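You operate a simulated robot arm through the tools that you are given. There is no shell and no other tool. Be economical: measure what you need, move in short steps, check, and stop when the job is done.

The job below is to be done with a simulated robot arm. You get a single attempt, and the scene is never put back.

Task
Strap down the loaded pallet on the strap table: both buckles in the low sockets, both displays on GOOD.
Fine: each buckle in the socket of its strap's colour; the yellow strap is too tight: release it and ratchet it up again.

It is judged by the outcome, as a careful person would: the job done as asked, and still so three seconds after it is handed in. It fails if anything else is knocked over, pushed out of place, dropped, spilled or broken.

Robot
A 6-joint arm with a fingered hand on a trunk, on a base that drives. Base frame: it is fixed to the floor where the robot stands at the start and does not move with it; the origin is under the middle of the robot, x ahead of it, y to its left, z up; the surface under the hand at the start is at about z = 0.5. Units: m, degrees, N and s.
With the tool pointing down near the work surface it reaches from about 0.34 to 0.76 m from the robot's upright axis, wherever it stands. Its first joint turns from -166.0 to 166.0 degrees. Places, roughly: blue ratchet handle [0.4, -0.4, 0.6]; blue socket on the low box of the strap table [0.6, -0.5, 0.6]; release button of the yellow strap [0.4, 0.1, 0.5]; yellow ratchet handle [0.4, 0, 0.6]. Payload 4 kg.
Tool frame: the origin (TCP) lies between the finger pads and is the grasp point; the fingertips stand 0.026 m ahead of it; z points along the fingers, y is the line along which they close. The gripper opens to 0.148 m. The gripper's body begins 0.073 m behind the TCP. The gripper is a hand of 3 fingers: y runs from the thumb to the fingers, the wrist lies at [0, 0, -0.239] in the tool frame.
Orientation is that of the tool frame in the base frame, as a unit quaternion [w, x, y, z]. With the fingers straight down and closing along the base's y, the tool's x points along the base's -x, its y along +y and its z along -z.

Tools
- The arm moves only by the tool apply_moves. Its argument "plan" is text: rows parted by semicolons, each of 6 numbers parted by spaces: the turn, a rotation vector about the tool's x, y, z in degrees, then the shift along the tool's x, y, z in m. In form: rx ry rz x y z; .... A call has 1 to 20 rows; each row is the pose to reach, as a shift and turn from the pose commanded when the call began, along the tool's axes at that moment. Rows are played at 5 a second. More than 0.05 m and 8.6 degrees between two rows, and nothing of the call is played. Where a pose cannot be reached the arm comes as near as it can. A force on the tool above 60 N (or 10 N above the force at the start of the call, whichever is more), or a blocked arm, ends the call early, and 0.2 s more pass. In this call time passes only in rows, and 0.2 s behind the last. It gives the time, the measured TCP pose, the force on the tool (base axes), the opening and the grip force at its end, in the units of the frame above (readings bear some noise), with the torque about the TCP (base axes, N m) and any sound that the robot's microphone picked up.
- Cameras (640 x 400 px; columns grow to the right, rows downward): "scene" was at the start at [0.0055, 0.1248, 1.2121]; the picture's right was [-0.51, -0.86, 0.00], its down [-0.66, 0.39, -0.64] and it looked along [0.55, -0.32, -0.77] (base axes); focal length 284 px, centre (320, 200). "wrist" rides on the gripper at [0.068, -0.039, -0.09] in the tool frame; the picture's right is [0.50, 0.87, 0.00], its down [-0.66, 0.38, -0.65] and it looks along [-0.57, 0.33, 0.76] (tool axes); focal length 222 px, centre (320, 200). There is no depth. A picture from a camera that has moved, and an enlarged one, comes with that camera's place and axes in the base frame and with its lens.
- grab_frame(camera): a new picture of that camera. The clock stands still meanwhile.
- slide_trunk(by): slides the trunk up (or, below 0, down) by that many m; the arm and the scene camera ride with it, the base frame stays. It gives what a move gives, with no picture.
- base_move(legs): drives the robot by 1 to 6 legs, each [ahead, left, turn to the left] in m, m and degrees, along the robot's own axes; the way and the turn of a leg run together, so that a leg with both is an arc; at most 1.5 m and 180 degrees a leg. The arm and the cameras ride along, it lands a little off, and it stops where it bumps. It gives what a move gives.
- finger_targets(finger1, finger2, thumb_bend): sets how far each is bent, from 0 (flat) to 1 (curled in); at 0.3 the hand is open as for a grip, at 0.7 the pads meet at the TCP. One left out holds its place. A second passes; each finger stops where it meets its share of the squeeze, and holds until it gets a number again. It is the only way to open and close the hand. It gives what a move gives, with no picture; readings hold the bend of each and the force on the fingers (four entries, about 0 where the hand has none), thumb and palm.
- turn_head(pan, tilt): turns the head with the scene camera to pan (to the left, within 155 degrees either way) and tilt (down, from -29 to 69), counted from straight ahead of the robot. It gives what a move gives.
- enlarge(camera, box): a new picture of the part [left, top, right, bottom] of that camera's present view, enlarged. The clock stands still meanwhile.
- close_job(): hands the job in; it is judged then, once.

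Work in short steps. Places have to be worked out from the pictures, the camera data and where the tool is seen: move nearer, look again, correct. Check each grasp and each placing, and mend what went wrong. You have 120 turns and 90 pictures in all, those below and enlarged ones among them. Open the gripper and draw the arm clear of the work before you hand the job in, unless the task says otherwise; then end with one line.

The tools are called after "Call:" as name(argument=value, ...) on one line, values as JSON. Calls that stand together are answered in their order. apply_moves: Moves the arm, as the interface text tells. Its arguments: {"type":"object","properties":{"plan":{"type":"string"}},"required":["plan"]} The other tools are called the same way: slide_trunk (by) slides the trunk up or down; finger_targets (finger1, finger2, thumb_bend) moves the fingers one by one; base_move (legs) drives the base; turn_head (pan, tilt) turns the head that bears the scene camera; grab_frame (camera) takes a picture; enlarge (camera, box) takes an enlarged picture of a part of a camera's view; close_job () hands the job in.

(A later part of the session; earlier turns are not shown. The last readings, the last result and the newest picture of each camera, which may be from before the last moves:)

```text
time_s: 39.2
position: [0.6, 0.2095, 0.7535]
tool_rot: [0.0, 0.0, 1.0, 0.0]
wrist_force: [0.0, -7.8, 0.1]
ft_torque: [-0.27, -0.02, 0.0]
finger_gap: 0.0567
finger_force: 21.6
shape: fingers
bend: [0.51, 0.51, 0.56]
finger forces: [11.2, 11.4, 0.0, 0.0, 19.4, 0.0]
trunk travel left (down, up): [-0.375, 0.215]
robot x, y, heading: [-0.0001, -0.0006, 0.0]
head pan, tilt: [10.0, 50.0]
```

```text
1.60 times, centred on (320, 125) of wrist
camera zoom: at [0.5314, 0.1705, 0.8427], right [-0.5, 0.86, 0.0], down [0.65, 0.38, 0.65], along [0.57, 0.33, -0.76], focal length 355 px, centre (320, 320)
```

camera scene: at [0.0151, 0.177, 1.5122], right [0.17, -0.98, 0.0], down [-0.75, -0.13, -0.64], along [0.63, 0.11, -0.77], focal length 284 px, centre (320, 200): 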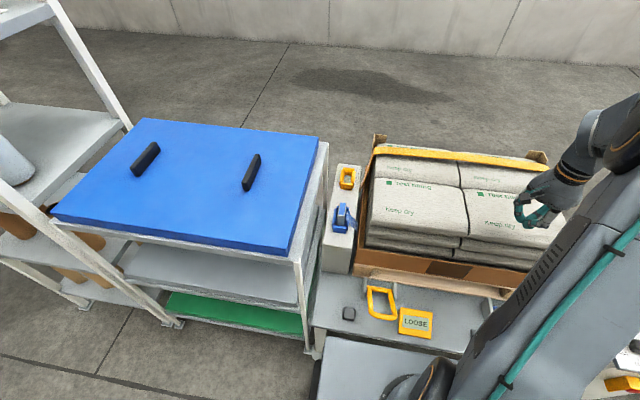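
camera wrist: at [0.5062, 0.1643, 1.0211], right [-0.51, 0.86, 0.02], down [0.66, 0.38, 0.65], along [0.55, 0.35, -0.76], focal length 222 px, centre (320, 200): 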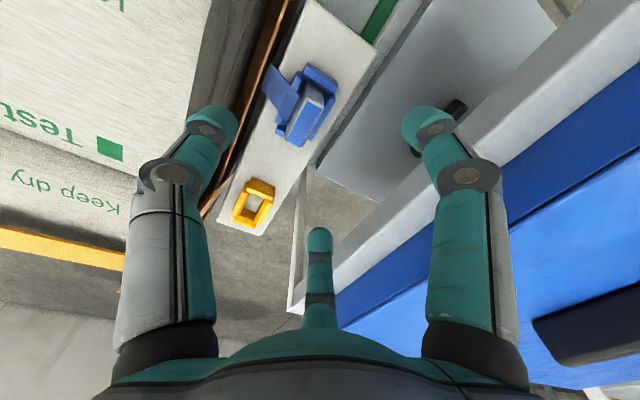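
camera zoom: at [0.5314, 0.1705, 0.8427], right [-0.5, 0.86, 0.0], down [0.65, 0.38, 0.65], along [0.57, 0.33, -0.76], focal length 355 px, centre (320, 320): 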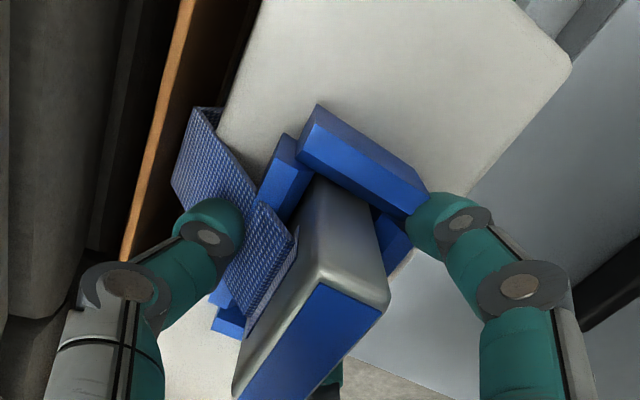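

The gap stopped at 0.057, wider than the buckle: the fingertips may be touching the socket walls. I open, rise 15 mm and close again.

Call:
finger_targets(finger1=0.46, finger2=0.46, thumb_bend=0.46)

Call:
apply_moves(plan="0 0 0 0 0 -0.008; 0 0 0 0 0 -0.015")

Call:
finger_targets(finger1=0.75, finger2=0.75, thumb_bend=0.75)

Call:
grab_frame(camera="wrist")

Call:
enlarge(camera="scene", box=[310, 140, 380, 220])

```text
time_s: 40.2
position: [0.6006, 0.2092, 0.7529]
tool_rot: [0.0, -0.001, 1.0, 0.001]
wrist_force: [0.7, -1.2, -0.6]
ft_torque: [0.0, -0.04, 0.0]
finger_gap: 0.0748
finger_force: 0.0
shape: fingers
bend: [0.46, 0.46, 0.46]
finger forces: [0.0, 0.1, 0.1, 0.0, 0.1, 0.1]
trunk travel left (down, up): [-0.375, 0.215]
robot x, y, heading: [0.0006, -0.0025, 0.1]
head pan, tilt: [10.0, 50.0]
```

```text
time_s: 40.8
position: [0.5995, 0.2093, 0.7687]
tool_rot: [0.0, 0.0, 1.0, 0.0]
wrist_force: [0.5, 0.2, 0.1]
ft_torque: [0.02, 0.0, 0.01]
finger_gap: 0.075
finger_force: 0.1
shape: fingers
bend: [0.46, 0.46, 0.46]
finger forces: [0.0, 0.0, 0.1, 0.0, 0.1, 0.0]
trunk travel left (down, up): [-0.375, 0.215]
robot x, y, heading: [-0.0018, 0.0008, 0.0]
head pan, tilt: [10.0, 50.0]
```

```text
time_s: 41.8
position: [0.6, 0.2079, 0.7671]
tool_rot: [0.0, -0.001, 1.0, -0.001]
wrist_force: [-0.3, -3.2, -1.2]
ft_torque: [-0.23, -0.04, -0.01]
finger_gap: 0.0211
finger_force: 17.4
shape: fingers
bend: [0.64, 0.64, 0.64]
finger forces: [7.9, 8.0, 0.1, 0.1, 19.4, 0.1]
trunk travel left (down, up): [-0.375, 0.215]
robot x, y, heading: [0.0017, 0.0033, -0.2]
head pan, tilt: [10.0, 50.0]
```

```text
55 pictures are left
camera wrist: at [0.5314, 0.171, 0.8577], right [-0.5, 0.86, 0.0], down [0.65, 0.38, 0.65], along [0.57, 0.33, -0.76], focal length 222 px, centre (320, 200)
```

wrist: 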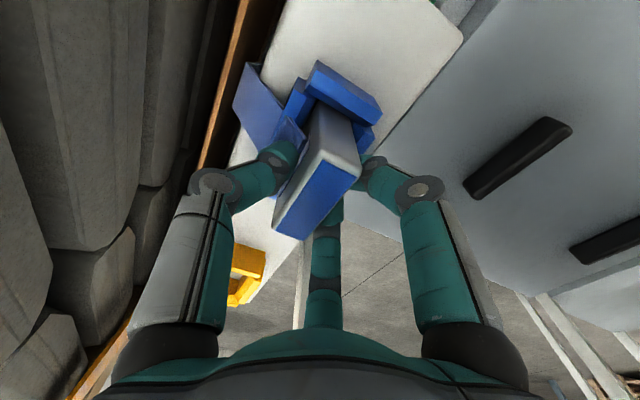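

```text
5.00 times, centred on (345, 180) of scene
camera zoom: at [0.0153, 0.1769, 1.4123], right [0.17, -0.98, 0.0], down [-0.75, -0.13, -0.64], along [0.63, 0.11, -0.77], focal length 1420 px, centre (195, 300)
```

zoom: 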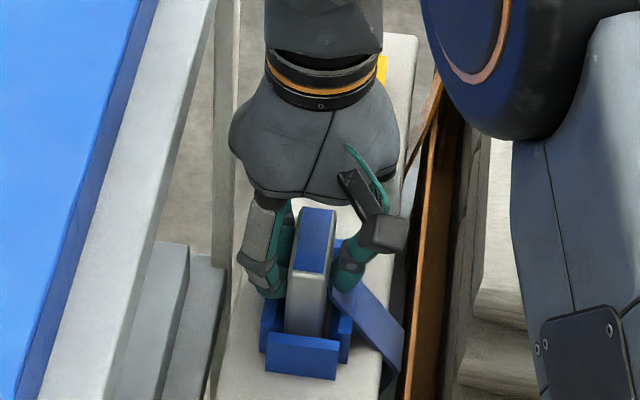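

Now a real grip: gap 0.021, three digits with force. I lift straight up gently.

Call:
apply_moves(plan="0 0 0 0 0 -0.01; 0 0 0 0 0 -0.02; 0 0 0 0 0 -0.03; 0 0 0 0 0 -0.045; 0 0 0 0 0 -0.06")

Call:
grab_frame(camera="wrist")

```text
time_s: 43.0
position: [0.5997, 0.2102, 0.828]
tool_rot: [-0.001, -0.001, 1.0, 0.0]
wrist_force: [0.2, -0.5, -1.0]
ft_torque: [0.04, 0.03, 0.0]
finger_gap: 0.0207
finger_force: 18.4
shape: fingers
bend: [0.64, 0.64, 0.64]
finger forces: [8.8, 8.9, 0.0, 0.0, 17.7, 0.1]
trunk travel left (down, up): [-0.375, 0.215]
robot x, y, heading: [-0.0026, -0.0011, -0.1]
head pan, tilt: [10.0, 50.0]
```

```text
53 pictures are left
camera wrist: at [0.531, 0.1715, 0.9178], right [-0.5, 0.86, 0.0], down [0.65, 0.38, 0.65], along [0.57, 0.33, -0.76], focal length 222 px, centre (320, 200)
```

wrist: 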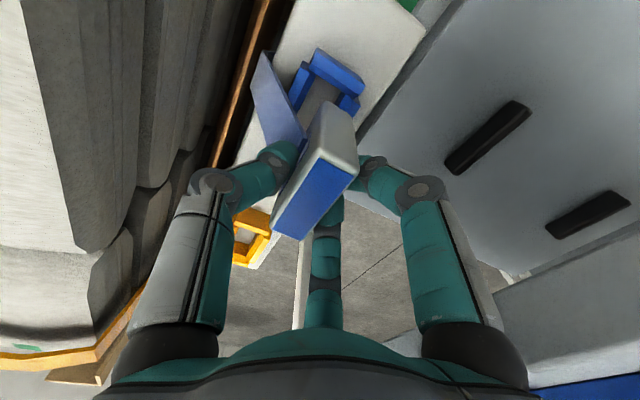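

The buckle is held and out of the socket. I raise the trunk, move in front of the load, and shift the base right 0.2 m so the low socket is in reach.

Call:
slide_trunk(by=0.18)

Call:
apply_moves(plan="0 0 0 0.02 -0.03 0; 0 0 0 0.04 -0.06 0; 0 0 0 0.06 -0.1 0; 0 0 0 0.08 -0.14 0; 0 0 0 0.09 -0.18 0; 0 0 0 0.09 -0.22 0; 0 0 0 0.09 -0.26 0")

Call:
base_move(legs=[[0, -0.2, 0]])

Call:
grab_frame(camera="wrist")

Call:
grab_frame(camera="scene")

```text
time_s: 45.0
position: [0.5995, 0.2101, 1.0085]
tool_rot: [0.0, -0.001, 1.0, 0.0]
wrist_force: [-0.4, -0.9, -1.6]
ft_torque: [0.0, -0.03, 0.0]
finger_gap: 0.0208
finger_force: 17.6
shape: fingers
bend: [0.64, 0.64, 0.64]
finger forces: [8.7, 8.8, 0.0, 0.0, 17.7, 0.0]
trunk travel left (down, up): [-0.555, 0.035]
robot x, y, heading: [-0.0039, 0.0022, -0.1]
head pan, tilt: [10.0, 50.0]
```

```text
time_s: 46.6
position: [0.509, -0.0505, 1.0086]
tool_rot: [0.0, -0.002, 1.0, 0.0]
wrist_force: [0.0, 0.5, -1.2]
ft_torque: [-0.03, -0.01, -0.02]
finger_gap: 0.0206
finger_force: 18.0
shape: fingers
bend: [0.64, 0.64, 0.64]
finger forces: [8.6, 8.8, 0.0, 0.0, 17.5, 0.0]
trunk travel left (down, up): [-0.555, 0.035]
robot x, y, heading: [0.0033, -0.0006, 0.1]
head pan, tilt: [10.0, 50.0]
```

```text
time_s: 48.2
position: [0.5087, -0.2521, 1.0076]
tool_rot: [0.0, -0.001, 1.0, 0.001]
wrist_force: [-0.1, -0.6, -0.6]
ft_torque: [0.02, 0.0, 0.0]
finger_gap: 0.0207
finger_force: 17.5
shape: fingers
bend: [0.64, 0.64, 0.64]
finger forces: [8.6, 8.6, 0.0, 0.1, 17.4, 0.1]
trunk travel left (down, up): [-0.555, 0.035]
robot x, y, heading: [0.0006, -0.1985, -0.1]
head pan, tilt: [10.0, 50.0]
```

```text
52 pictures are left
camera wrist: at [0.4404, -0.2898, 1.0979], right [-0.5, 0.86, 0.0], down [0.65, 0.38, 0.65], along [0.57, 0.33, -0.76], focal length 222 px, centre (320, 200)
```

wrist: 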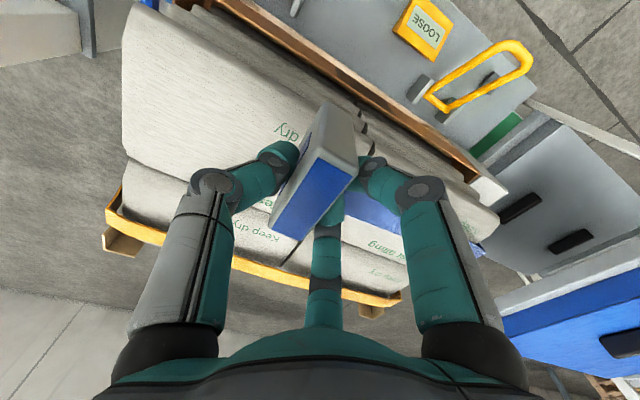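

```text
51 pictures are left
camera scene: at [0.0152, -0.0237, 1.5923], right [0.17, -0.98, 0.0], down [-0.75, -0.13, -0.64], along [0.63, 0.11, -0.77], focal length 284 px, centre (320, 200)
```

scene: 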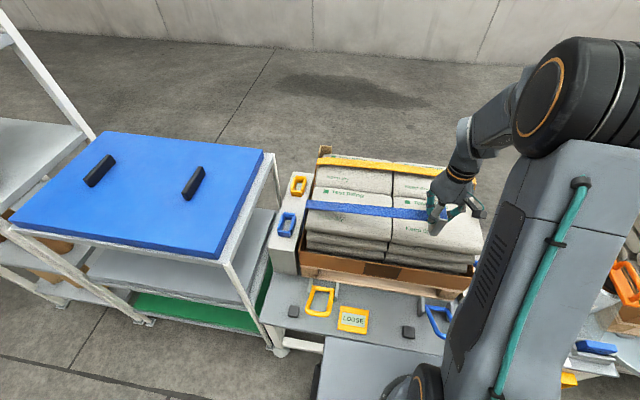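

The strap follows over the load to the buckle, untwisted. I move nearer the low socket, at height, and look.

Call:
apply_moves(plan="0 0 0 -0.01 -0.04 0; 0 0 0 -0.02 -0.08 0; 0 0 0 -0.03 -0.12 0; 0 0 0 -0.04 -0.16 0; 0 0 0 -0.04 -0.2 0.01; 0 0 0 -0.04 -0.23 0.03")

Call:
grab_frame(camera="wrist")

Call:
turn_head(pan=-15, tilt=45)

Call:
grab_frame(camera="scene")

```text
time_s: 49.6
position: [0.5491, -0.4818, 0.978]
tool_rot: [0.0, -0.001, 1.0, 0.0]
wrist_force: [-0.3, -0.3, -0.8]
ft_torque: [-0.01, 0.01, -0.04]
finger_gap: 0.0205
finger_force: 17.7
shape: fingers
bend: [0.64, 0.64, 0.64]
finger forces: [8.7, 8.6, 0.0, 0.1, 17.3, 0.0]
trunk travel left (down, up): [-0.555, 0.035]
robot x, y, heading: [-0.002, -0.1989, 0.0]
head pan, tilt: [10.0, 50.0]
```

```text
50 pictures are left
camera wrist: at [0.481, -0.52, 1.0679], right [-0.5, 0.86, 0.0], down [0.65, 0.38, 0.65], along [0.57, 0.33, -0.76], focal length 222 px, centre (320, 200)
```

wrist: 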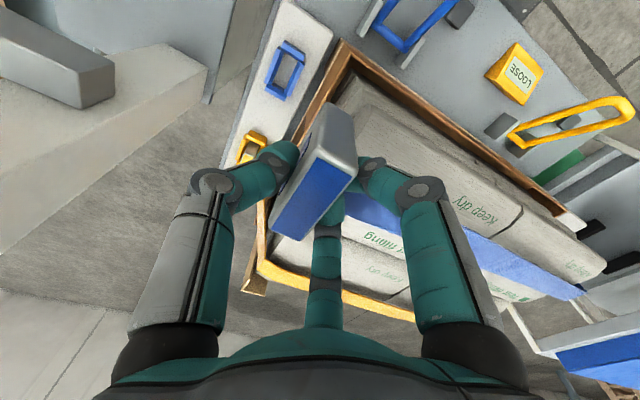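

```text
time_s: 50.5
position: [0.549, -0.4803, 0.9784]
tool_rot: [0.0, -0.001, 1.0, 0.0]
wrist_force: [0.5, 0.7, -0.4]
ft_torque: [-0.01, 0.02, 0.01]
finger_gap: 0.0207
finger_force: 16.8
shape: fingers
bend: [0.64, 0.64, 0.64]
finger forces: [8.6, 8.6, 0.1, 0.0, 17.4, 0.1]
trunk travel left (down, up): [-0.555, 0.035]
robot x, y, heading: [-0.0004, -0.1982, 0.1]
head pan, tilt: [-15.0, 45.0]
```

```text
49 pictures are left
camera scene: at [0.0179, -0.0578, 1.5992], right [-0.26, -0.97, 0.0], down [-0.68, 0.18, -0.71], along [0.68, -0.18, -0.71], focal length 284 px, centre (320, 200)
```

scene: 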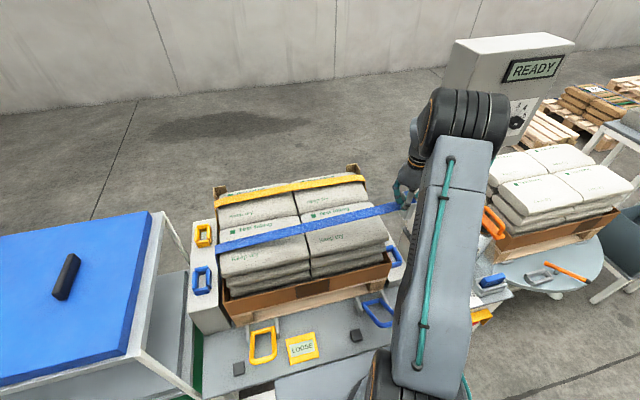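

The socket triangulates to (0.598, −0.531, ~0.57), and the station column is clear of it. I move over it and lower the trunk part way, then look again.

Call:
apply_moves(plan="0 0 0 -0.025 -0.022 0; 0 0 0 -0.05 -0.045 0")

Call:
slide_trunk(by=-0.2)

Call:
grab_frame(camera="wrist")

Call:
enlarge(camera="wrist", box=[220, 0, 390, 130])

```text
time_s: 51.1
position: [0.5998, -0.5268, 0.9777]
tool_rot: [0.0, -0.001, 1.0, 0.0]
wrist_force: [-0.9, -0.9, -1.4]
ft_torque: [0.05, 0.0, -0.01]
finger_gap: 0.0209
finger_force: 17.5
shape: fingers
bend: [0.64, 0.64, 0.64]
finger forces: [8.5, 8.6, 0.0, 0.0, 17.3, 0.0]
trunk travel left (down, up): [-0.555, 0.035]
robot x, y, heading: [-0.0003, -0.1967, 0.2]
head pan, tilt: [-15.0, 45.0]
```

```text
time_s: 53.3
position: [0.5989, -0.5252, 0.7786]
tool_rot: [0.0, -0.001, 1.0, 0.0]
wrist_force: [0.4, -0.9, -1.7]
ft_torque: [0.01, 0.03, -0.02]
finger_gap: 0.0206
finger_force: 17.6
shape: fingers
bend: [0.64, 0.64, 0.64]
finger forces: [8.6, 8.6, 0.1, 0.0, 17.4, 0.0]
trunk travel left (down, up): [-0.355, 0.235]
robot x, y, heading: [0.0014, -0.1987, 0.1]
head pan, tilt: [-15.0, 45.0]
```

```text
48 pictures are left
camera wrist: at [0.5304, -0.5639, 0.868], right [-0.5, 0.86, 0.0], down [0.65, 0.38, 0.65], along [0.57, 0.33, -0.76], focal length 222 px, centre (320, 200)
```

wrist: 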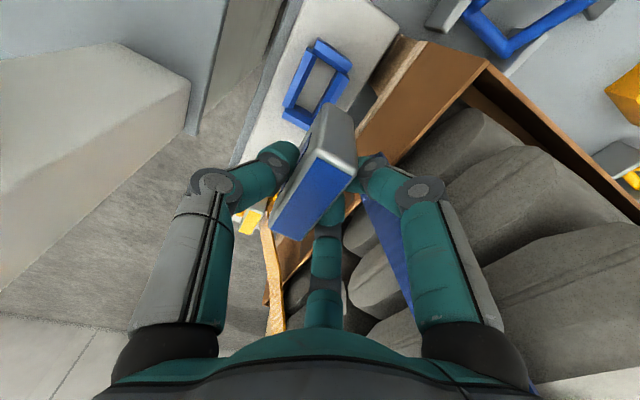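

```text
3.08 times, centred on (305, 65) of wrist
camera zoom: at [0.5304, -0.5639, 0.868], right [-0.5, 0.86, 0.0], down [0.65, 0.38, 0.65], along [0.57, 0.33, -0.76], focal length 684 px, centre (366, 615)
```

zoom: 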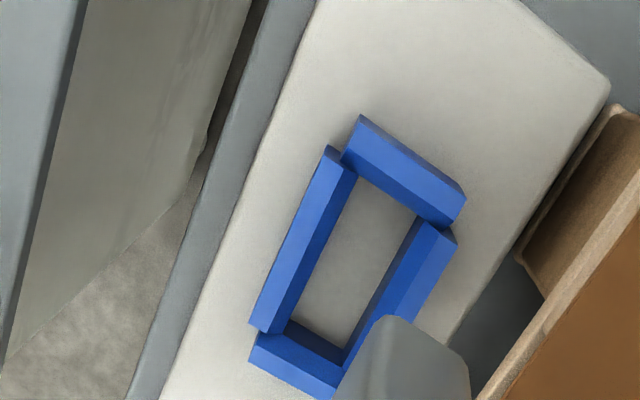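

I'll align by matching the wrist picture with that taken when the buckle had been lifted straight out of the high socket. I descend 0.09.

Call:
apply_moves(plan="0 0 0 0 0 0.03; 0 0 0 0 0 0.06; 0 0 0 0 0 0.09")

Call:
grab_frame(camera="wrist")

```text
time_s: 54.1
position: [0.5979, -0.5254, 0.6866]
tool_rot: [0.0, -0.001, 1.0, 0.0]
wrist_force: [0.5, -0.2, -1.9]
ft_torque: [0.0, 0.0, 0.0]
finger_gap: 0.0205
finger_force: 16.9
shape: fingers
bend: [0.64, 0.64, 0.64]
finger forces: [8.6, 8.6, 0.1, 0.0, 17.2, 0.0]
trunk travel left (down, up): [-0.355, 0.235]
robot x, y, heading: [-0.0012, -0.1968, -0.1]
head pan, tilt: [-15.0, 45.0]
```

```text
46 pictures are left
camera wrist: at [0.5298, -0.5637, 0.7774], right [-0.5, 0.86, 0.0], down [0.65, 0.38, 0.65], along [0.57, 0.33, -0.76], focal length 222 px, centre (320, 200)
```

wrist: 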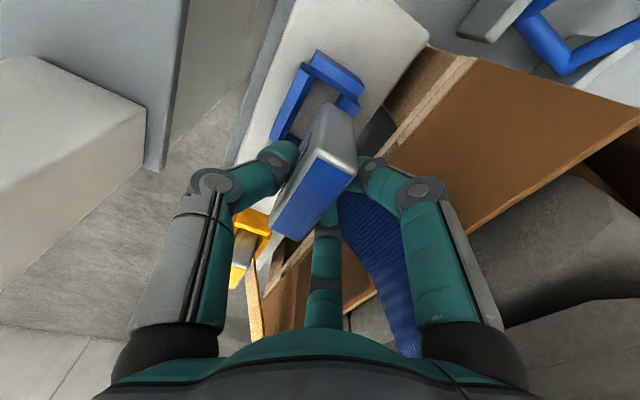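

The picture matches the lifted one almost exactly, so the buckle is right above the socket. I insert slowly by about 60 mm.

Call:
apply_moves(plan="0 0 0 -0.001 0 0.015; 0 0 0 -0.001 0 0.025; 0 0 0 -0.001 0 0.032; 0 0 0 -0.001 0 0.039")

Call:
enlarge(camera="wrist", box=[230, 20, 410, 160])

```text
time_s: 55.1
position: [0.5999, -0.5261, 0.65]
tool_rot: [0.001, -0.002, 1.0, -0.001]
wrist_force: [0.6, -3.8, 4.0]
ft_torque: [-0.16, -0.01, 0.0]
finger_gap: 0.0204
finger_force: 17.7
shape: fingers
bend: [0.72, 0.72, 0.64]
finger forces: [8.1, 8.1, 0.1, 0.0, 19.4, 0.0]
trunk travel left (down, up): [-0.355, 0.235]
robot x, y, heading: [-0.001, -0.1994, -0.2]
head pan, tilt: [-15.0, 45.0]
```

```text
2.86 times, centred on (320, 90) of wrist
camera zoom: at [0.5313, -0.5644, 0.7396], right [-0.5, 0.87, 0.0], down [0.65, 0.38, 0.66], along [0.57, 0.33, -0.76], focal length 635 px, centre (320, 514)
```

zoom: 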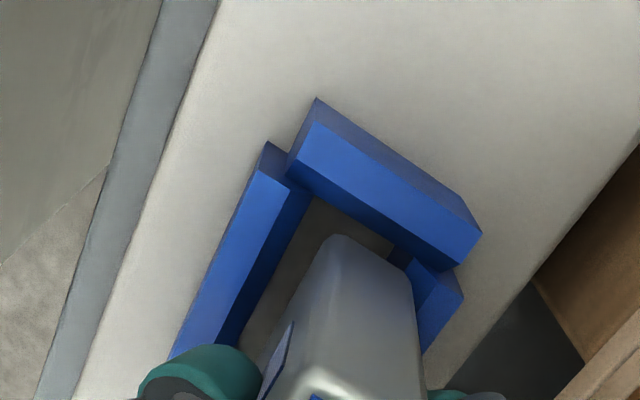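

The buckle sits about 6 mm too far toward +y (touching the right wall). I back up, shift −y by 6 mm, and look.

Call:
apply_moves(plan="0 0 0 0 0 -0.015; 0 0 0 0 0 -0.025; 0 0 0 0 -0.006 -0.025")

Call:
enlarge(camera="wrist", box=[230, 20, 410, 160])

Call:
turn_head(pan=-30, tilt=45)

Call:
grab_frame(camera="scene")

```text
time_s: 55.9
position: [0.6, -0.5307, 0.6737]
tool_rot: [0.0, -0.001, 1.0, 0.0]
wrist_force: [-0.4, 0.1, -1.0]
ft_torque: [0.04, 0.01, -0.03]
finger_gap: 0.0205
finger_force: 16.9
shape: fingers
bend: [0.72, 0.72, 0.64]
finger forces: [8.7, 8.8, 0.1, 0.0, 17.3, 0.0]
trunk travel left (down, up): [-0.355, 0.235]
robot x, y, heading: [0.001, -0.2011, -0.3]
head pan, tilt: [-15.0, 45.0]
```

```text
2.86 times, centred on (320, 90) of wrist
camera zoom: at [0.5312, -0.5696, 0.7637], right [-0.5, 0.86, 0.0], down [0.65, 0.38, 0.65], along [0.57, 0.33, -0.76], focal length 635 px, centre (320, 514)
```

zoom: 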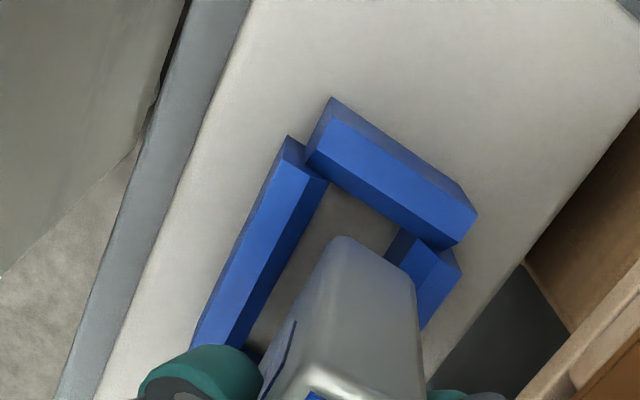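

```text
time_s: 56.6
position: [0.6008, -0.5317, 0.6748]
tool_rot: [0.001, -0.001, 1.0, 0.0]
wrist_force: [-0.3, -0.4, -1.4]
ft_torque: [-0.02, -0.02, 0.01]
finger_gap: 0.0205
finger_force: 17.6
shape: fingers
bend: [0.72, 0.72, 0.64]
finger forces: [8.8, 8.7, 0.0, 0.1, 17.4, 0.1]
trunk travel left (down, up): [-0.355, 0.235]
robot x, y, heading: [0.002, -0.2006, -0.0]
head pan, tilt: [-30.0, 45.0]
```

```text
43 pictures are left
camera scene: at [0.0098, -0.0773, 1.3992], right [-0.5, -0.87, 0.0], down [-0.61, 0.35, -0.71], along [0.61, -0.35, -0.71], focal length 284 px, centre (320, 200)
```

scene: 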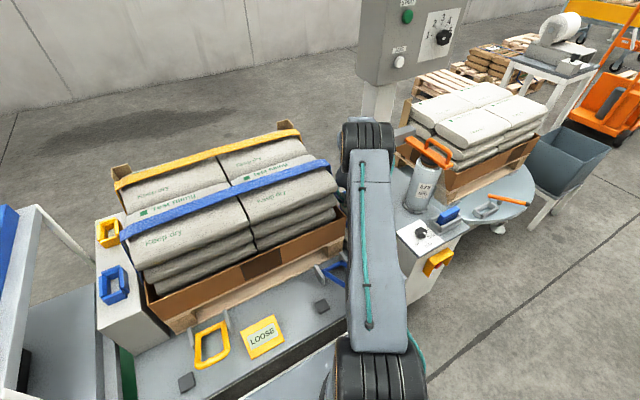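

The readings are ambiguous (the fingers' bend rose to 0.72), so I take a closer look at the grip itself.

Call:
enlarge(camera="wrist", box=[220, 40, 420, 250])

```text
1.90 times, centred on (320, 145) of wrist
camera zoom: at [0.5312, -0.5698, 0.7636], right [-0.5, 0.86, 0.0], down [0.65, 0.38, 0.65], along [0.57, 0.33, -0.76], focal length 423 px, centre (320, 305)
```

zoom: 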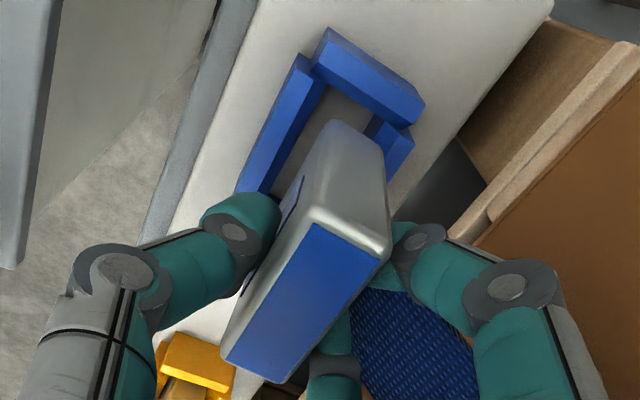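

What happened: buckle bottom was still above the rim (rim z≈0.557, bottom ≈ TCP−0.066), so it was the fingers on the +y side that brushed the cardboard edge of the load. I lean the tool 8° away from the load (buckle bottom toward +y) and go down gently again, watching the force.

Call:
apply_moves(plan="-4 0 0 0.001 -0.002 0; -8 0 0 0.001 -0.003 0; -8 0 0 0.001 -0.003 0.015; -8 0 0 0.001 -0.003 0.027")

Call:
enlarge(camera="wrist", box=[220, 20, 420, 230])

```text
time_s: 57.6
position: [0.5987, -0.5349, 0.6485]
tool_rot: [0.001, -0.002, 0.998, 0.069]
wrist_force: [-0.1, -3.8, 4.3]
ft_torque: [-0.12, 0.01, 0.05]
finger_gap: 0.0206
finger_force: 18.4
shape: fingers
bend: [0.72, 0.72, 0.64]
finger forces: [8.2, 8.3, 0.0, 0.0, 19.3, 0.0]
trunk travel left (down, up): [-0.355, 0.235]
robot x, y, heading: [-0.0009, -0.2025, -0.1]
head pan, tilt: [-30.0, 45.0]
```

```text
1.90 times, centred on (320, 125) of wrist
camera zoom: at [0.53, -0.5856, 0.7318], right [-0.5, 0.86, 0.12], down [0.65, 0.29, 0.7], along [0.57, 0.43, -0.7], focal length 423 px, centre (320, 343)
```

zoom: 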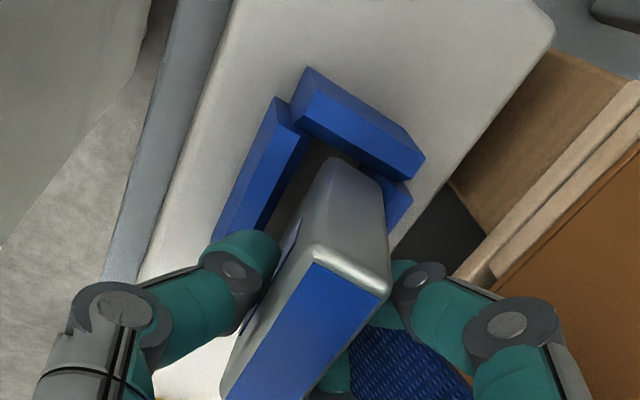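

The digit forces show the push is on the buckle itself, from the +y wall: in the hand its bottom hangs about 7 mm toward +y and lower than I assumed. I lift, straighten the tool and set TCP y to −0.532 so the bottom is centred, then look.

Call:
apply_moves(plan="0 0 0 0 0.002 -0.015; 4 0 0 -0.001 0.004 -0.029; 8 0 0 -0.0015 0.007 -0.029")

Call:
apply_moves(plan="0 0 0 0 -0.002 0.012; 0 0 0 0 -0.002 0.022; 0 0 0 0 -0.002 0.03")

Call:
enlarge(camera="wrist", box=[220, 20, 420, 230])

```text
time_s: 58.5
position: [0.5982, -0.5314, 0.6774]
tool_rot: [0.0, -0.002, 1.0, 0.001]
wrist_force: [0.4, -0.5, -1.2]
ft_torque: [0.01, 0.0, 0.0]
finger_gap: 0.0206
finger_force: 17.2
shape: fingers
bend: [0.72, 0.72, 0.64]
finger forces: [8.7, 8.7, 0.0, 0.1, 17.5, 0.0]
trunk travel left (down, up): [-0.355, 0.235]
robot x, y, heading: [0.0002, -0.1994, 0.0]
head pan, tilt: [-30.0, 45.0]
```

```text
time_s: 59.2
position: [0.6004, -0.5335, 0.6485]
tool_rot: [0.0, 0.0, 1.0, 0.0]
wrist_force: [0.2, 0.2, -1.6]
ft_torque: [0.01, -0.04, -0.05]
finger_gap: 0.0207
finger_force: 17.2
shape: fingers
bend: [0.72, 0.72, 0.64]
finger forces: [8.6, 8.7, 0.0, 0.0, 17.5, 0.1]
trunk travel left (down, up): [-0.355, 0.235]
robot x, y, heading: [0.0009, -0.2009, 0.0]
head pan, tilt: [-30.0, 45.0]
```

```text
1.90 times, centred on (320, 125) of wrist
camera zoom: at [0.5319, -0.572, 0.7364], right [-0.5, 0.86, 0.0], down [0.65, 0.38, 0.65], along [0.57, 0.33, -0.76], focal length 423 px, centre (320, 343)
```

zoom: 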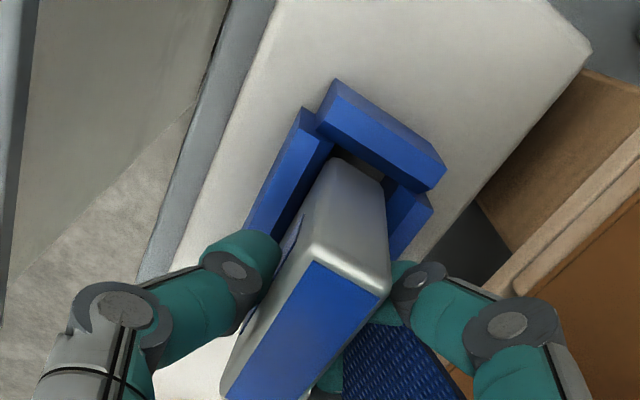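

No contact now at the same height; the buckle looks centred between the walls. I continue down.

Call:
apply_moves(plan="0 0 0 0 0 0.008; 0 0 0 0 0 0.014; 0 0 0 0 0 0.02")

Call:
enlarge(camera="wrist", box=[220, 20, 420, 230])

```text
time_s: 60.0
position: [0.6004, -0.5332, 0.6272]
tool_rot: [0.0, -0.001, 1.0, 0.0]
wrist_force: [-1.4, 4.6, 2.5]
ft_torque: [0.18, 0.0, -0.01]
finger_gap: 0.0204
finger_force: 17.8
shape: fingers
bend: [0.72, 0.72, 0.65]
finger forces: [10.0, 9.8, 0.1, 0.0, 15.2, 0.0]
trunk travel left (down, up): [-0.355, 0.235]
robot x, y, heading: [0.0006, -0.2001, -0.2]
head pan, tilt: [-30.0, 45.0]
```

```text
1.90 times, centred on (320, 125) of wrist
camera zoom: at [0.532, -0.5714, 0.7167], right [-0.5, 0.87, 0.0], down [0.65, 0.38, 0.65], along [0.57, 0.33, -0.76], focal length 423 px, centre (320, 343)
```

zoom: 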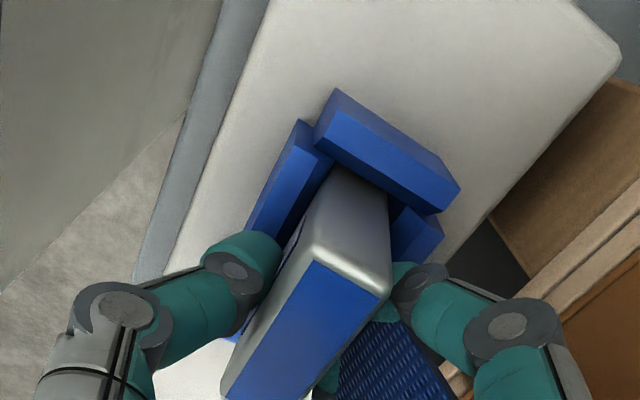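

The bottom is inside the pocket now and lightly touches the −y wall; I shift +y 2–3 mm and continue down.

Call:
apply_moves(plan="0 0 0 0 0.003 0; 0 0 0 0 0.003 0.006; 0 0 0 0 0.003 0.012; 0 0 0 0 0.003 0.017")

```text
time_s: 61.0
position: [0.6008, -0.531, 0.6166]
tool_rot: [0.004, -0.001, 1.0, -0.003]
wrist_force: [-1.7, 0.9, 51.6]
ft_torque: [-0.3, 0.04, -0.06]
finger_gap: 0.0189
finger_force: 39.3
shape: fingers
bend: [0.73, 0.73, 0.66]
finger forces: [18.0, 18.1, 0.0, 0.0, 41.8, 0.0]
trunk travel left (down, up): [-0.355, 0.235]
robot x, y, heading: [-0.0021, -0.1991, 0.2]
head pan, tilt: [-30.0, 45.0]
```

Firm resistance at z≈0.617, over 3 cm below first rim contact – probably bottomed. I ease off a few mm and look.

Call:
apply_moves(plan="0 0 0 0 0 -0.006")

Call:
grab_frame(camera="wrist")

```text
time_s: 61.5
position: [0.6013, -0.53, 0.6165]
tool_rot: [0.002, -0.001, 1.0, 0.0]
wrist_force: [6.4, -3.0, 28.9]
ft_torque: [-0.26, -0.16, 0.08]
finger_gap: 0.0191
finger_force: 29.9
shape: fingers
bend: [0.73, 0.73, 0.66]
finger forces: [14.2, 14.7, 0.0, 0.0, 30.5, 0.1]
trunk travel left (down, up): [-0.355, 0.235]
robot x, y, heading: [0.0005, -0.2027, -0.1]
head pan, tilt: [-30.0, 45.0]
```

```text
38 pictures are left
camera wrist: at [0.5317, -0.5687, 0.7065], right [-0.5, 0.86, 0.0], down [0.65, 0.38, 0.66], along [0.57, 0.33, -0.76], focal length 222 px, centre (320, 200)
```

wrist: 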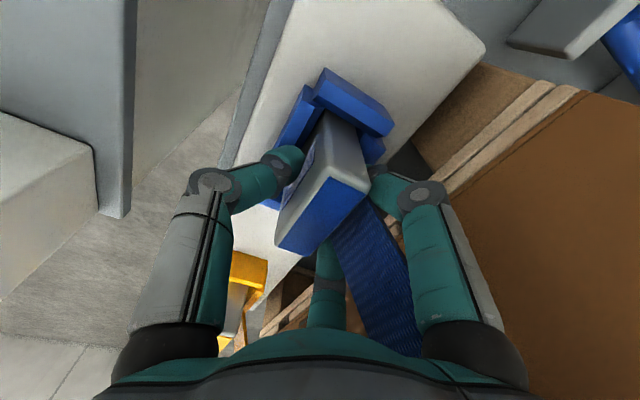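

It looks like the seated state seen at the high socket. I release the fingers slightly and rise to check from above.

Call:
finger_targets(finger1=0.48, finger2=0.48, thumb_bend=0.48)

Call:
apply_moves(plan="0 0 0 0 0 -0.02; 0 0 0 0 0 -0.04; 0 0 0 0 0 -0.07; 0 0 0 0 0 -0.1")

Call:
grab_frame(camera="wrist")

```text
time_s: 62.5
position: [0.6003, -0.5288, 0.6177]
tool_rot: [0.002, -0.001, 1.0, -0.001]
wrist_force: [4.4, 19.3, 39.2]
ft_torque: [0.79, -0.13, -0.03]
finger_gap: 0.0278
finger_force: 24.7
shape: fingers
bend: [0.56, 0.55, 0.6]
finger forces: [13.8, 16.2, 0.0, 0.0, 19.1, 0.0]
trunk travel left (down, up): [-0.355, 0.235]
robot x, y, heading: [0.0006, -0.196, -0.0]
head pan, tilt: [-30.0, 45.0]
```

```text
time_s: 63.5
position: [0.6001, -0.5286, 0.7144]
tool_rot: [0.001, 0.0, 1.0, 0.0]
wrist_force: [-0.5, 0.4, 0.0]
ft_torque: [0.04, -0.02, 0.0]
finger_gap: 0.0683
finger_force: 0.1
shape: fingers
bend: [0.48, 0.48, 0.48]
finger forces: [0.1, 0.0, 0.1, 0.0, 0.0, 0.0]
trunk travel left (down, up): [-0.355, 0.235]
robot x, y, heading: [-0.0017, -0.2014, -0.1]
head pan, tilt: [-30.0, 45.0]
```

```text
37 pictures are left
camera wrist: at [0.5312, -0.5681, 0.8046], right [-0.5, 0.86, 0.0], down [0.65, 0.38, 0.65], along [0.56, 0.33, -0.76], focal length 222 px, centre (320, 200)
```

wrist: 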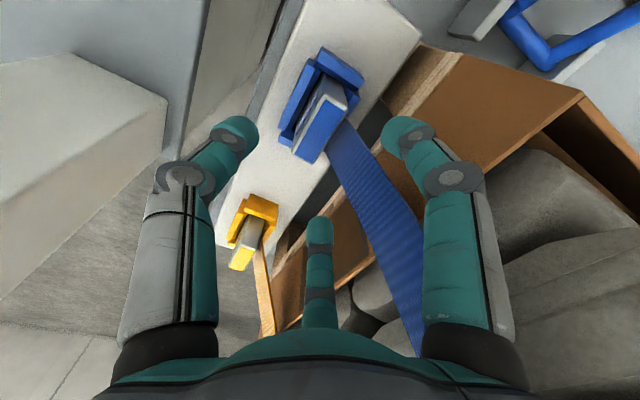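

Released. I zoom in to compare the blue buckle with the seated yellow one.

Call:
enlarge(camera="wrist", box=[210, 30, 390, 290])

```text
1.54 times, centred on (300, 160) of wrist
camera zoom: at [0.5312, -0.5681, 0.8046], right [-0.5, 0.86, 0.0], down [0.65, 0.38, 0.65], along [0.56, 0.33, -0.76], focal length 342 px, centre (351, 262)
```

zoom: 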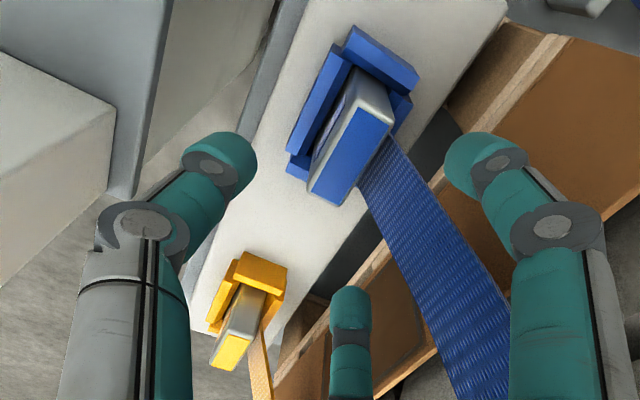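

It stands upright in the socket like the yellow one. To be sure it is home I close the fingers and press its top gently.

Call:
finger_targets(finger1=0.7, finger2=0.7, thumb_bend=0.7)

Call:
apply_moves(plan="0 0 0 0 0.002 0.03; 0 0 0 0 0.002 0.05; 0 0 0 0 0.002 0.06; 0 0 0 0 0.002 0.066; 0 0 0 0 0.002 0.07")

```text
time_s: 64.5
position: [0.6001, -0.529, 0.715]
tool_rot: [0.0, -0.001, 1.0, -0.001]
wrist_force: [0.4, -0.3, 0.9]
ft_torque: [0.02, -0.01, -0.01]
finger_gap: 0.0003
finger_force: 0.1
shape: fingers
bend: [0.69, 0.69, 0.7]
finger forces: [0.1, 0.0, 0.1, 0.1, 0.0, 0.1]
trunk travel left (down, up): [-0.355, 0.235]
robot x, y, heading: [0.0, -0.2026, -0.3]
head pan, tilt: [-30.0, 45.0]
```

```text
time_s: 65.5
position: [0.6048, -0.5309, 0.6612]
tool_rot: [0.009, 0.0, 1.0, -0.005]
wrist_force: [-0.9, 2.0, 31.2]
ft_torque: [0.0, 0.11, 0.02]
finger_gap: 0.0
finger_force: 21.2
shape: fingers
bend: [0.72, 0.71, 0.71]
finger forces: [14.8, 12.6, 0.0, 0.0, 14.9, 0.0]
trunk travel left (down, up): [-0.355, 0.235]
robot x, y, heading: [-0.0008, -0.2006, -0.3]
head pan, tilt: [-30.0, 45.0]
stopped in row 5: the force on the tool passed its limit at 65 N (the readings are from after the stop); the commanded pose is now the measured one
```

Contact at TCP z≈0.66; I'm unsure whether it's fully down. I go to the same relative pose from which I pictured the seated buckle in the high box, for a direct comparison.

Call:
apply_moves(plan="-0.5 0 -1 0.004 0.003 -0.02; -0.6 0 -1 0.008 0.005 -0.039")

Call:
finger_targets(finger1=0.42, finger2=0.42, thumb_bend=0.42)

Call:
enlarge(camera="wrist", box=[170, 0, 470, 250])

```text
time_s: 66.2
position: [0.5941, -0.5257, 0.6945]
tool_rot: [0.004, -0.009, 1.0, 0.003]
wrist_force: [0.1, 0.1, 0.2]
ft_torque: [0.03, 0.0, 0.05]
finger_gap: 0.0002
finger_force: 0.1
shape: fingers
bend: [0.7, 0.7, 0.7]
finger forces: [0.0, 0.0, 0.1, 0.1, 0.0, 0.0]
trunk travel left (down, up): [-0.355, 0.235]
robot x, y, heading: [-0.0035, -0.2021, -0.1]
head pan, tilt: [-30.0, 45.0]
```

```text
time_s: 67.2
position: [0.5954, -0.5263, 0.6942]
tool_rot: [0.006, -0.009, 1.0, 0.002]
wrist_force: [0.4, -0.4, -0.7]
ft_torque: [-0.02, 0.01, -0.01]
finger_gap: 0.088
finger_force: 0.1
shape: fingers
bend: [0.42, 0.42, 0.42]
finger forces: [0.1, 0.0, 0.1, 0.0, 0.0, 0.0]
trunk travel left (down, up): [-0.355, 0.235]
robot x, y, heading: [-0.0, -0.1977, 0.1]
head pan, tilt: [-30.0, 45.0]
```

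```text
1.60 times, centred on (320, 125) of wrist
camera zoom: at [0.5262, -0.5652, 0.783], right [-0.52, 0.86, 0.0], down [0.64, 0.39, 0.66], along [0.57, 0.34, -0.75], focal length 355 px, centre (320, 320)
```

zoom: 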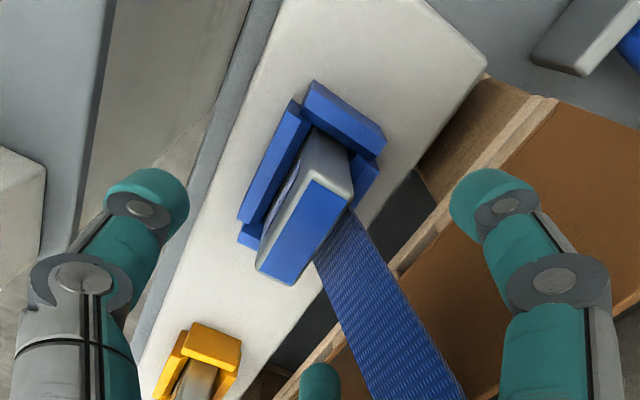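

It looks nearly the same as the seated reference, perhaps a few mm higher. I grip it again a bit higher than before and test whether it moves down.

Call:
apply_moves(plan="0.2 0.7 1 -0.0045 0 0.02; 0.2 0.7 1 -0.0045 0 0.04; 0.2 0.7 1 -0.0045 0 0.054")

Call:
finger_targets(finger1=0.75, finger2=0.75, thumb_bend=0.75)

Call:
apply_moves(plan="0 0 0 0 0 0.004; 0 0 0 0 0 0.008; 0 0 0 0 0 0.012")

```text
time_s: 68.0
position: [0.5999, -0.5248, 0.6397]
tool_rot: [0.001, 0.0, 1.0, 0.001]
wrist_force: [0.5, 0.5, -0.2]
ft_torque: [-0.04, 0.0, 0.01]
finger_gap: 0.0876
finger_force: 0.0
shape: fingers
bend: [0.42, 0.42, 0.42]
finger forces: [0.0, 0.1, 0.1, 0.0, 0.0, 0.1]
trunk travel left (down, up): [-0.355, 0.235]
robot x, y, heading: [-0.0008, -0.2026, 0.2]
head pan, tilt: [-30.0, 45.0]
```

```text
time_s: 69.0
position: [0.5991, -0.5247, 0.6405]
tool_rot: [-0.001, -0.001, 1.0, 0.0]
wrist_force: [0.3, -4.6, -1.3]
ft_torque: [-0.26, 0.03, -0.02]
finger_gap: 0.0212
finger_force: 17.6
shape: fingers
bend: [0.64, 0.64, 0.65]
finger forces: [8.2, 8.0, 0.1, 0.0, 19.7, 0.0]
trunk travel left (down, up): [-0.355, 0.235]
robot x, y, heading: [0.0011, -0.202, 0.3]
head pan, tilt: [-30.0, 45.0]
```

```text
time_s: 69.8
position: [0.6012, -0.5248, 0.6326]
tool_rot: [0.002, -0.001, 1.0, -0.002]
wrist_force: [-0.2, -6.2, 31.5]
ft_torque: [-0.47, 0.02, 0.0]
finger_gap: 0.0199
finger_force: 22.2
shape: fingers
bend: [0.73, 0.73, 0.67]
finger forces: [10.1, 9.6, 0.0, 0.0, 25.7, 0.0]
trunk travel left (down, up): [-0.355, 0.235]
robot x, y, heading: [-0.0025, -0.2035, -0.0]
head pan, tilt: [-30.0, 45.0]
```

It doesn't go down any further: seated. I release, rise, and go on to the ratchets.

Call:
apply_moves(plan="0 0 0 0 0 -0.01")

Call:
finger_targets(finger1=0.42, finger2=0.42, thumb_bend=0.42)

Call:
apply_moves(plan="0 0 0 0 0 -0.03; 0 0 0 0 0 -0.07; 0 0 0 0.02 0 -0.11; 0 0 0 0.06 0 -0.13; 0 0 0 0.1 0 -0.14; 0 0 0 0.14 0 -0.14; 0 0 0 0.18 0.01 -0.14")

Call:
grab_frame(camera="wrist")

Call:
grab_frame(camera="scene")

```text
time_s: 70.2
position: [0.5985, -0.5235, 0.6347]
tool_rot: [-0.002, -0.001, 1.0, 0.002]
wrist_force: [2.2, -6.8, -0.3]
ft_torque: [-0.35, -0.08, 0.03]
finger_gap: 0.0205
finger_force: 17.9
shape: fingers
bend: [0.72, 0.72, 0.66]
finger forces: [7.1, 7.6, 0.1, 0.1, 20.7, 0.0]
trunk travel left (down, up): [-0.355, 0.235]
robot x, y, heading: [-0.0047, -0.2007, -0.0]
head pan, tilt: [-30.0, 45.0]
```

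```text
time_s: 71.2
position: [0.6004, -0.5244, 0.6375]
tool_rot: [-0.001, -0.001, 1.0, 0.001]
wrist_force: [0.3, -0.8, 0.0]
ft_torque: [-0.01, 0.01, -0.01]
finger_gap: 0.088
finger_force: 0.1
shape: fingers
bend: [0.42, 0.42, 0.42]
finger forces: [0.1, 0.1, 0.1, 0.0, 0.1, 0.0]
trunk travel left (down, up): [-0.355, 0.235]
robot x, y, heading: [-0.0022, -0.2024, -0.4]
head pan, tilt: [-30.0, 45.0]
```

```text
time_s: 72.8
position: [0.4198, -0.5151, 0.779]
tool_rot: [-0.001, -0.001, 1.0, 0.0]
wrist_force: [-0.6, -0.2, 0.3]
ft_torque: [-0.01, -0.03, 0.0]
finger_gap: 0.0879
finger_force: 0.0
shape: fingers
bend: [0.42, 0.42, 0.42]
finger forces: [0.0, 0.0, 0.0, 0.1, 0.0, 0.1]
trunk travel left (down, up): [-0.355, 0.235]
robot x, y, heading: [0.0032, -0.2006, -0.0]
head pan, tilt: [-30.0, 45.0]
```

```text
34 pictures are left
camera wrist: at [0.3514, -0.5534, 0.8681], right [-0.5, 0.87, 0.0], down [0.66, 0.38, 0.65], along [0.56, 0.33, -0.76], focal length 222 px, centre (320, 200)
```

wrist: 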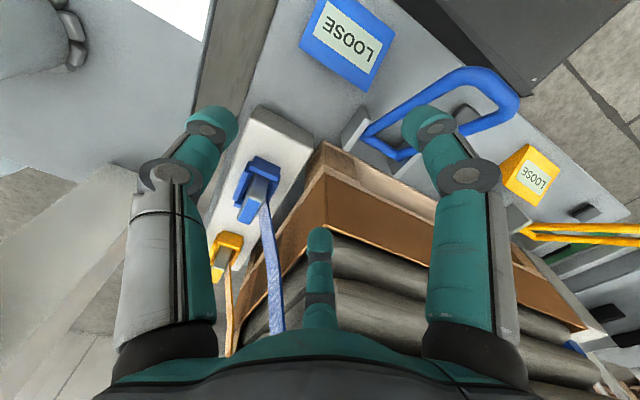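

```text
33 pictures are left
camera scene: at [0.0099, -0.0774, 1.3992], right [-0.5, -0.87, 0.0], down [-0.61, 0.35, -0.71], along [0.61, -0.35, -0.71], focal length 284 px, centre (320, 200)
```

scene: 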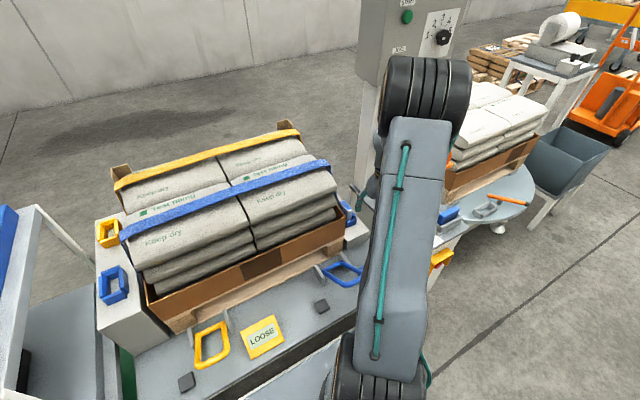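

Both buckles now sit alike in the low sockets. Blue handle: free bar about (0.316, −0.386, 0.64), hinge near (0.45, −0.37, 0.53). I yaw +90° so the fingers close along x across the bar, narrow the opening, and go above it.

Call:
finger_targets(finger1=0.56, finger2=0.56, thumb_bend=0.5)

Call:
apply_moves(plan="0 0 8 0.01 0.012 0; 0 0 16 0.02 0.024 0; 0 0 24 0.03 0.036 0; 0 0 32 0.04 0.048 0; 0 0 40 0.05 0.06 0; 0 0 48 0.06 0.072 0; 0 0 56 0.07 0.084 0; 0 0 64 0.08 0.096 0; 0 0 72 0.09 0.11 0; 0 0 80 0.098 0.12 0; 0 0 88 0.104 0.13 0; 0 0 90 0.104 0.135 0.02")

Call:
grab_frame(camera="wrist")

```text
time_s: 73.8
position: [0.4207, -0.5156, 0.7785]
tool_rot: [-0.001, -0.001, 1.0, 0.0]
wrist_force: [-1.0, 0.9, -0.2]
ft_torque: [0.01, 0.04, 0.02]
finger_gap: 0.0533
finger_force: 0.1
shape: fingers
bend: [0.56, 0.56, 0.5]
finger forces: [0.0, 0.1, 0.0, 0.0, 0.1, 0.0]
trunk travel left (down, up): [-0.355, 0.235]
robot x, y, heading: [-0.0023, -0.2005, 0.0]
head pan, tilt: [-30.0, 45.0]
```

```text
time_s: 76.3
position: [0.3162, -0.3803, 0.7591]
tool_rot: [-0.001, 0.707, 0.707, -0.001]
wrist_force: [-0.3, 0.3, -0.4]
ft_torque: [-0.03, 0.02, 0.01]
finger_gap: 0.0532
finger_force: 0.1
shape: fingers
bend: [0.56, 0.56, 0.5]
finger forces: [0.0, 0.1, 0.1, 0.1, 0.0, 0.0]
trunk travel left (down, up): [-0.355, 0.235]
robot x, y, heading: [-0.0014, -0.2032, 0.1]
head pan, tilt: [-30.0, 45.0]
```

```text
32 pictures are left
camera wrist: at [0.2758, -0.3117, 0.8486], right [0.87, 0.5, 0.0], down [0.38, -0.66, 0.65], along [0.33, -0.57, -0.76], focal length 222 px, centre (320, 200)
```

wrist: 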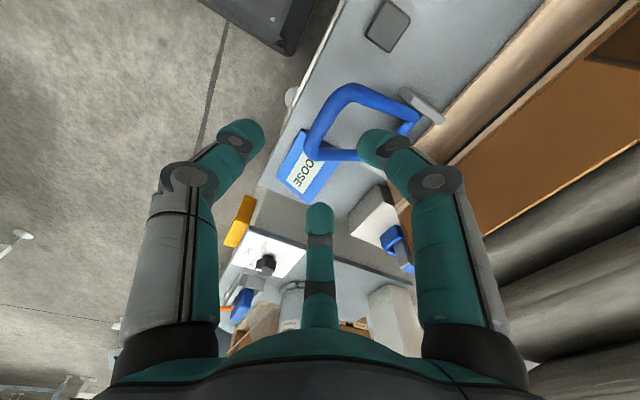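

Bar mid at about (0.319, −0.38, 0.648). I go down over it with the fingers straddling it.

Call:
apply_moves(plan="0 0 0 0 0.003 0.04; 0 0 0 0 0.003 0.08; 0 0 0 0 0.003 0.095; 0 0 0 0 0.003 0.106")

Call:
grab_frame(camera="wrist")

```text
time_s: 77.3
position: [0.3182, -0.3786, 0.6515]
tool_rot: [-0.001, 0.707, 0.708, -0.001]
wrist_force: [0.3, 0.4, 1.4]
ft_torque: [0.08, -0.05, 0.0]
finger_gap: 0.0535
finger_force: 1.2
shape: fingers
bend: [0.56, 0.56, 0.5]
finger forces: [2.1, 0.0, 0.0, 0.0, 0.0, 0.0]
trunk travel left (down, up): [-0.355, 0.235]
robot x, y, heading: [-0.0007, -0.2016, -0.1]
head pan, tilt: [-30.0, 45.0]
```

```text
31 pictures are left
camera wrist: at [0.2788, -0.3115, 0.7419], right [0.87, 0.5, 0.0], down [0.38, -0.66, 0.65], along [0.33, -0.57, -0.76], focal length 222 px, centre (320, 200)
```

wrist: 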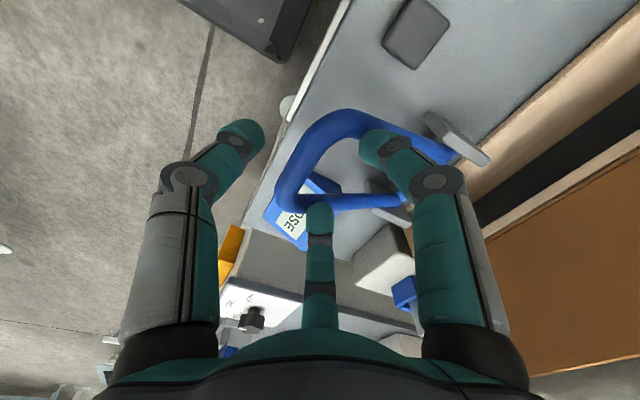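

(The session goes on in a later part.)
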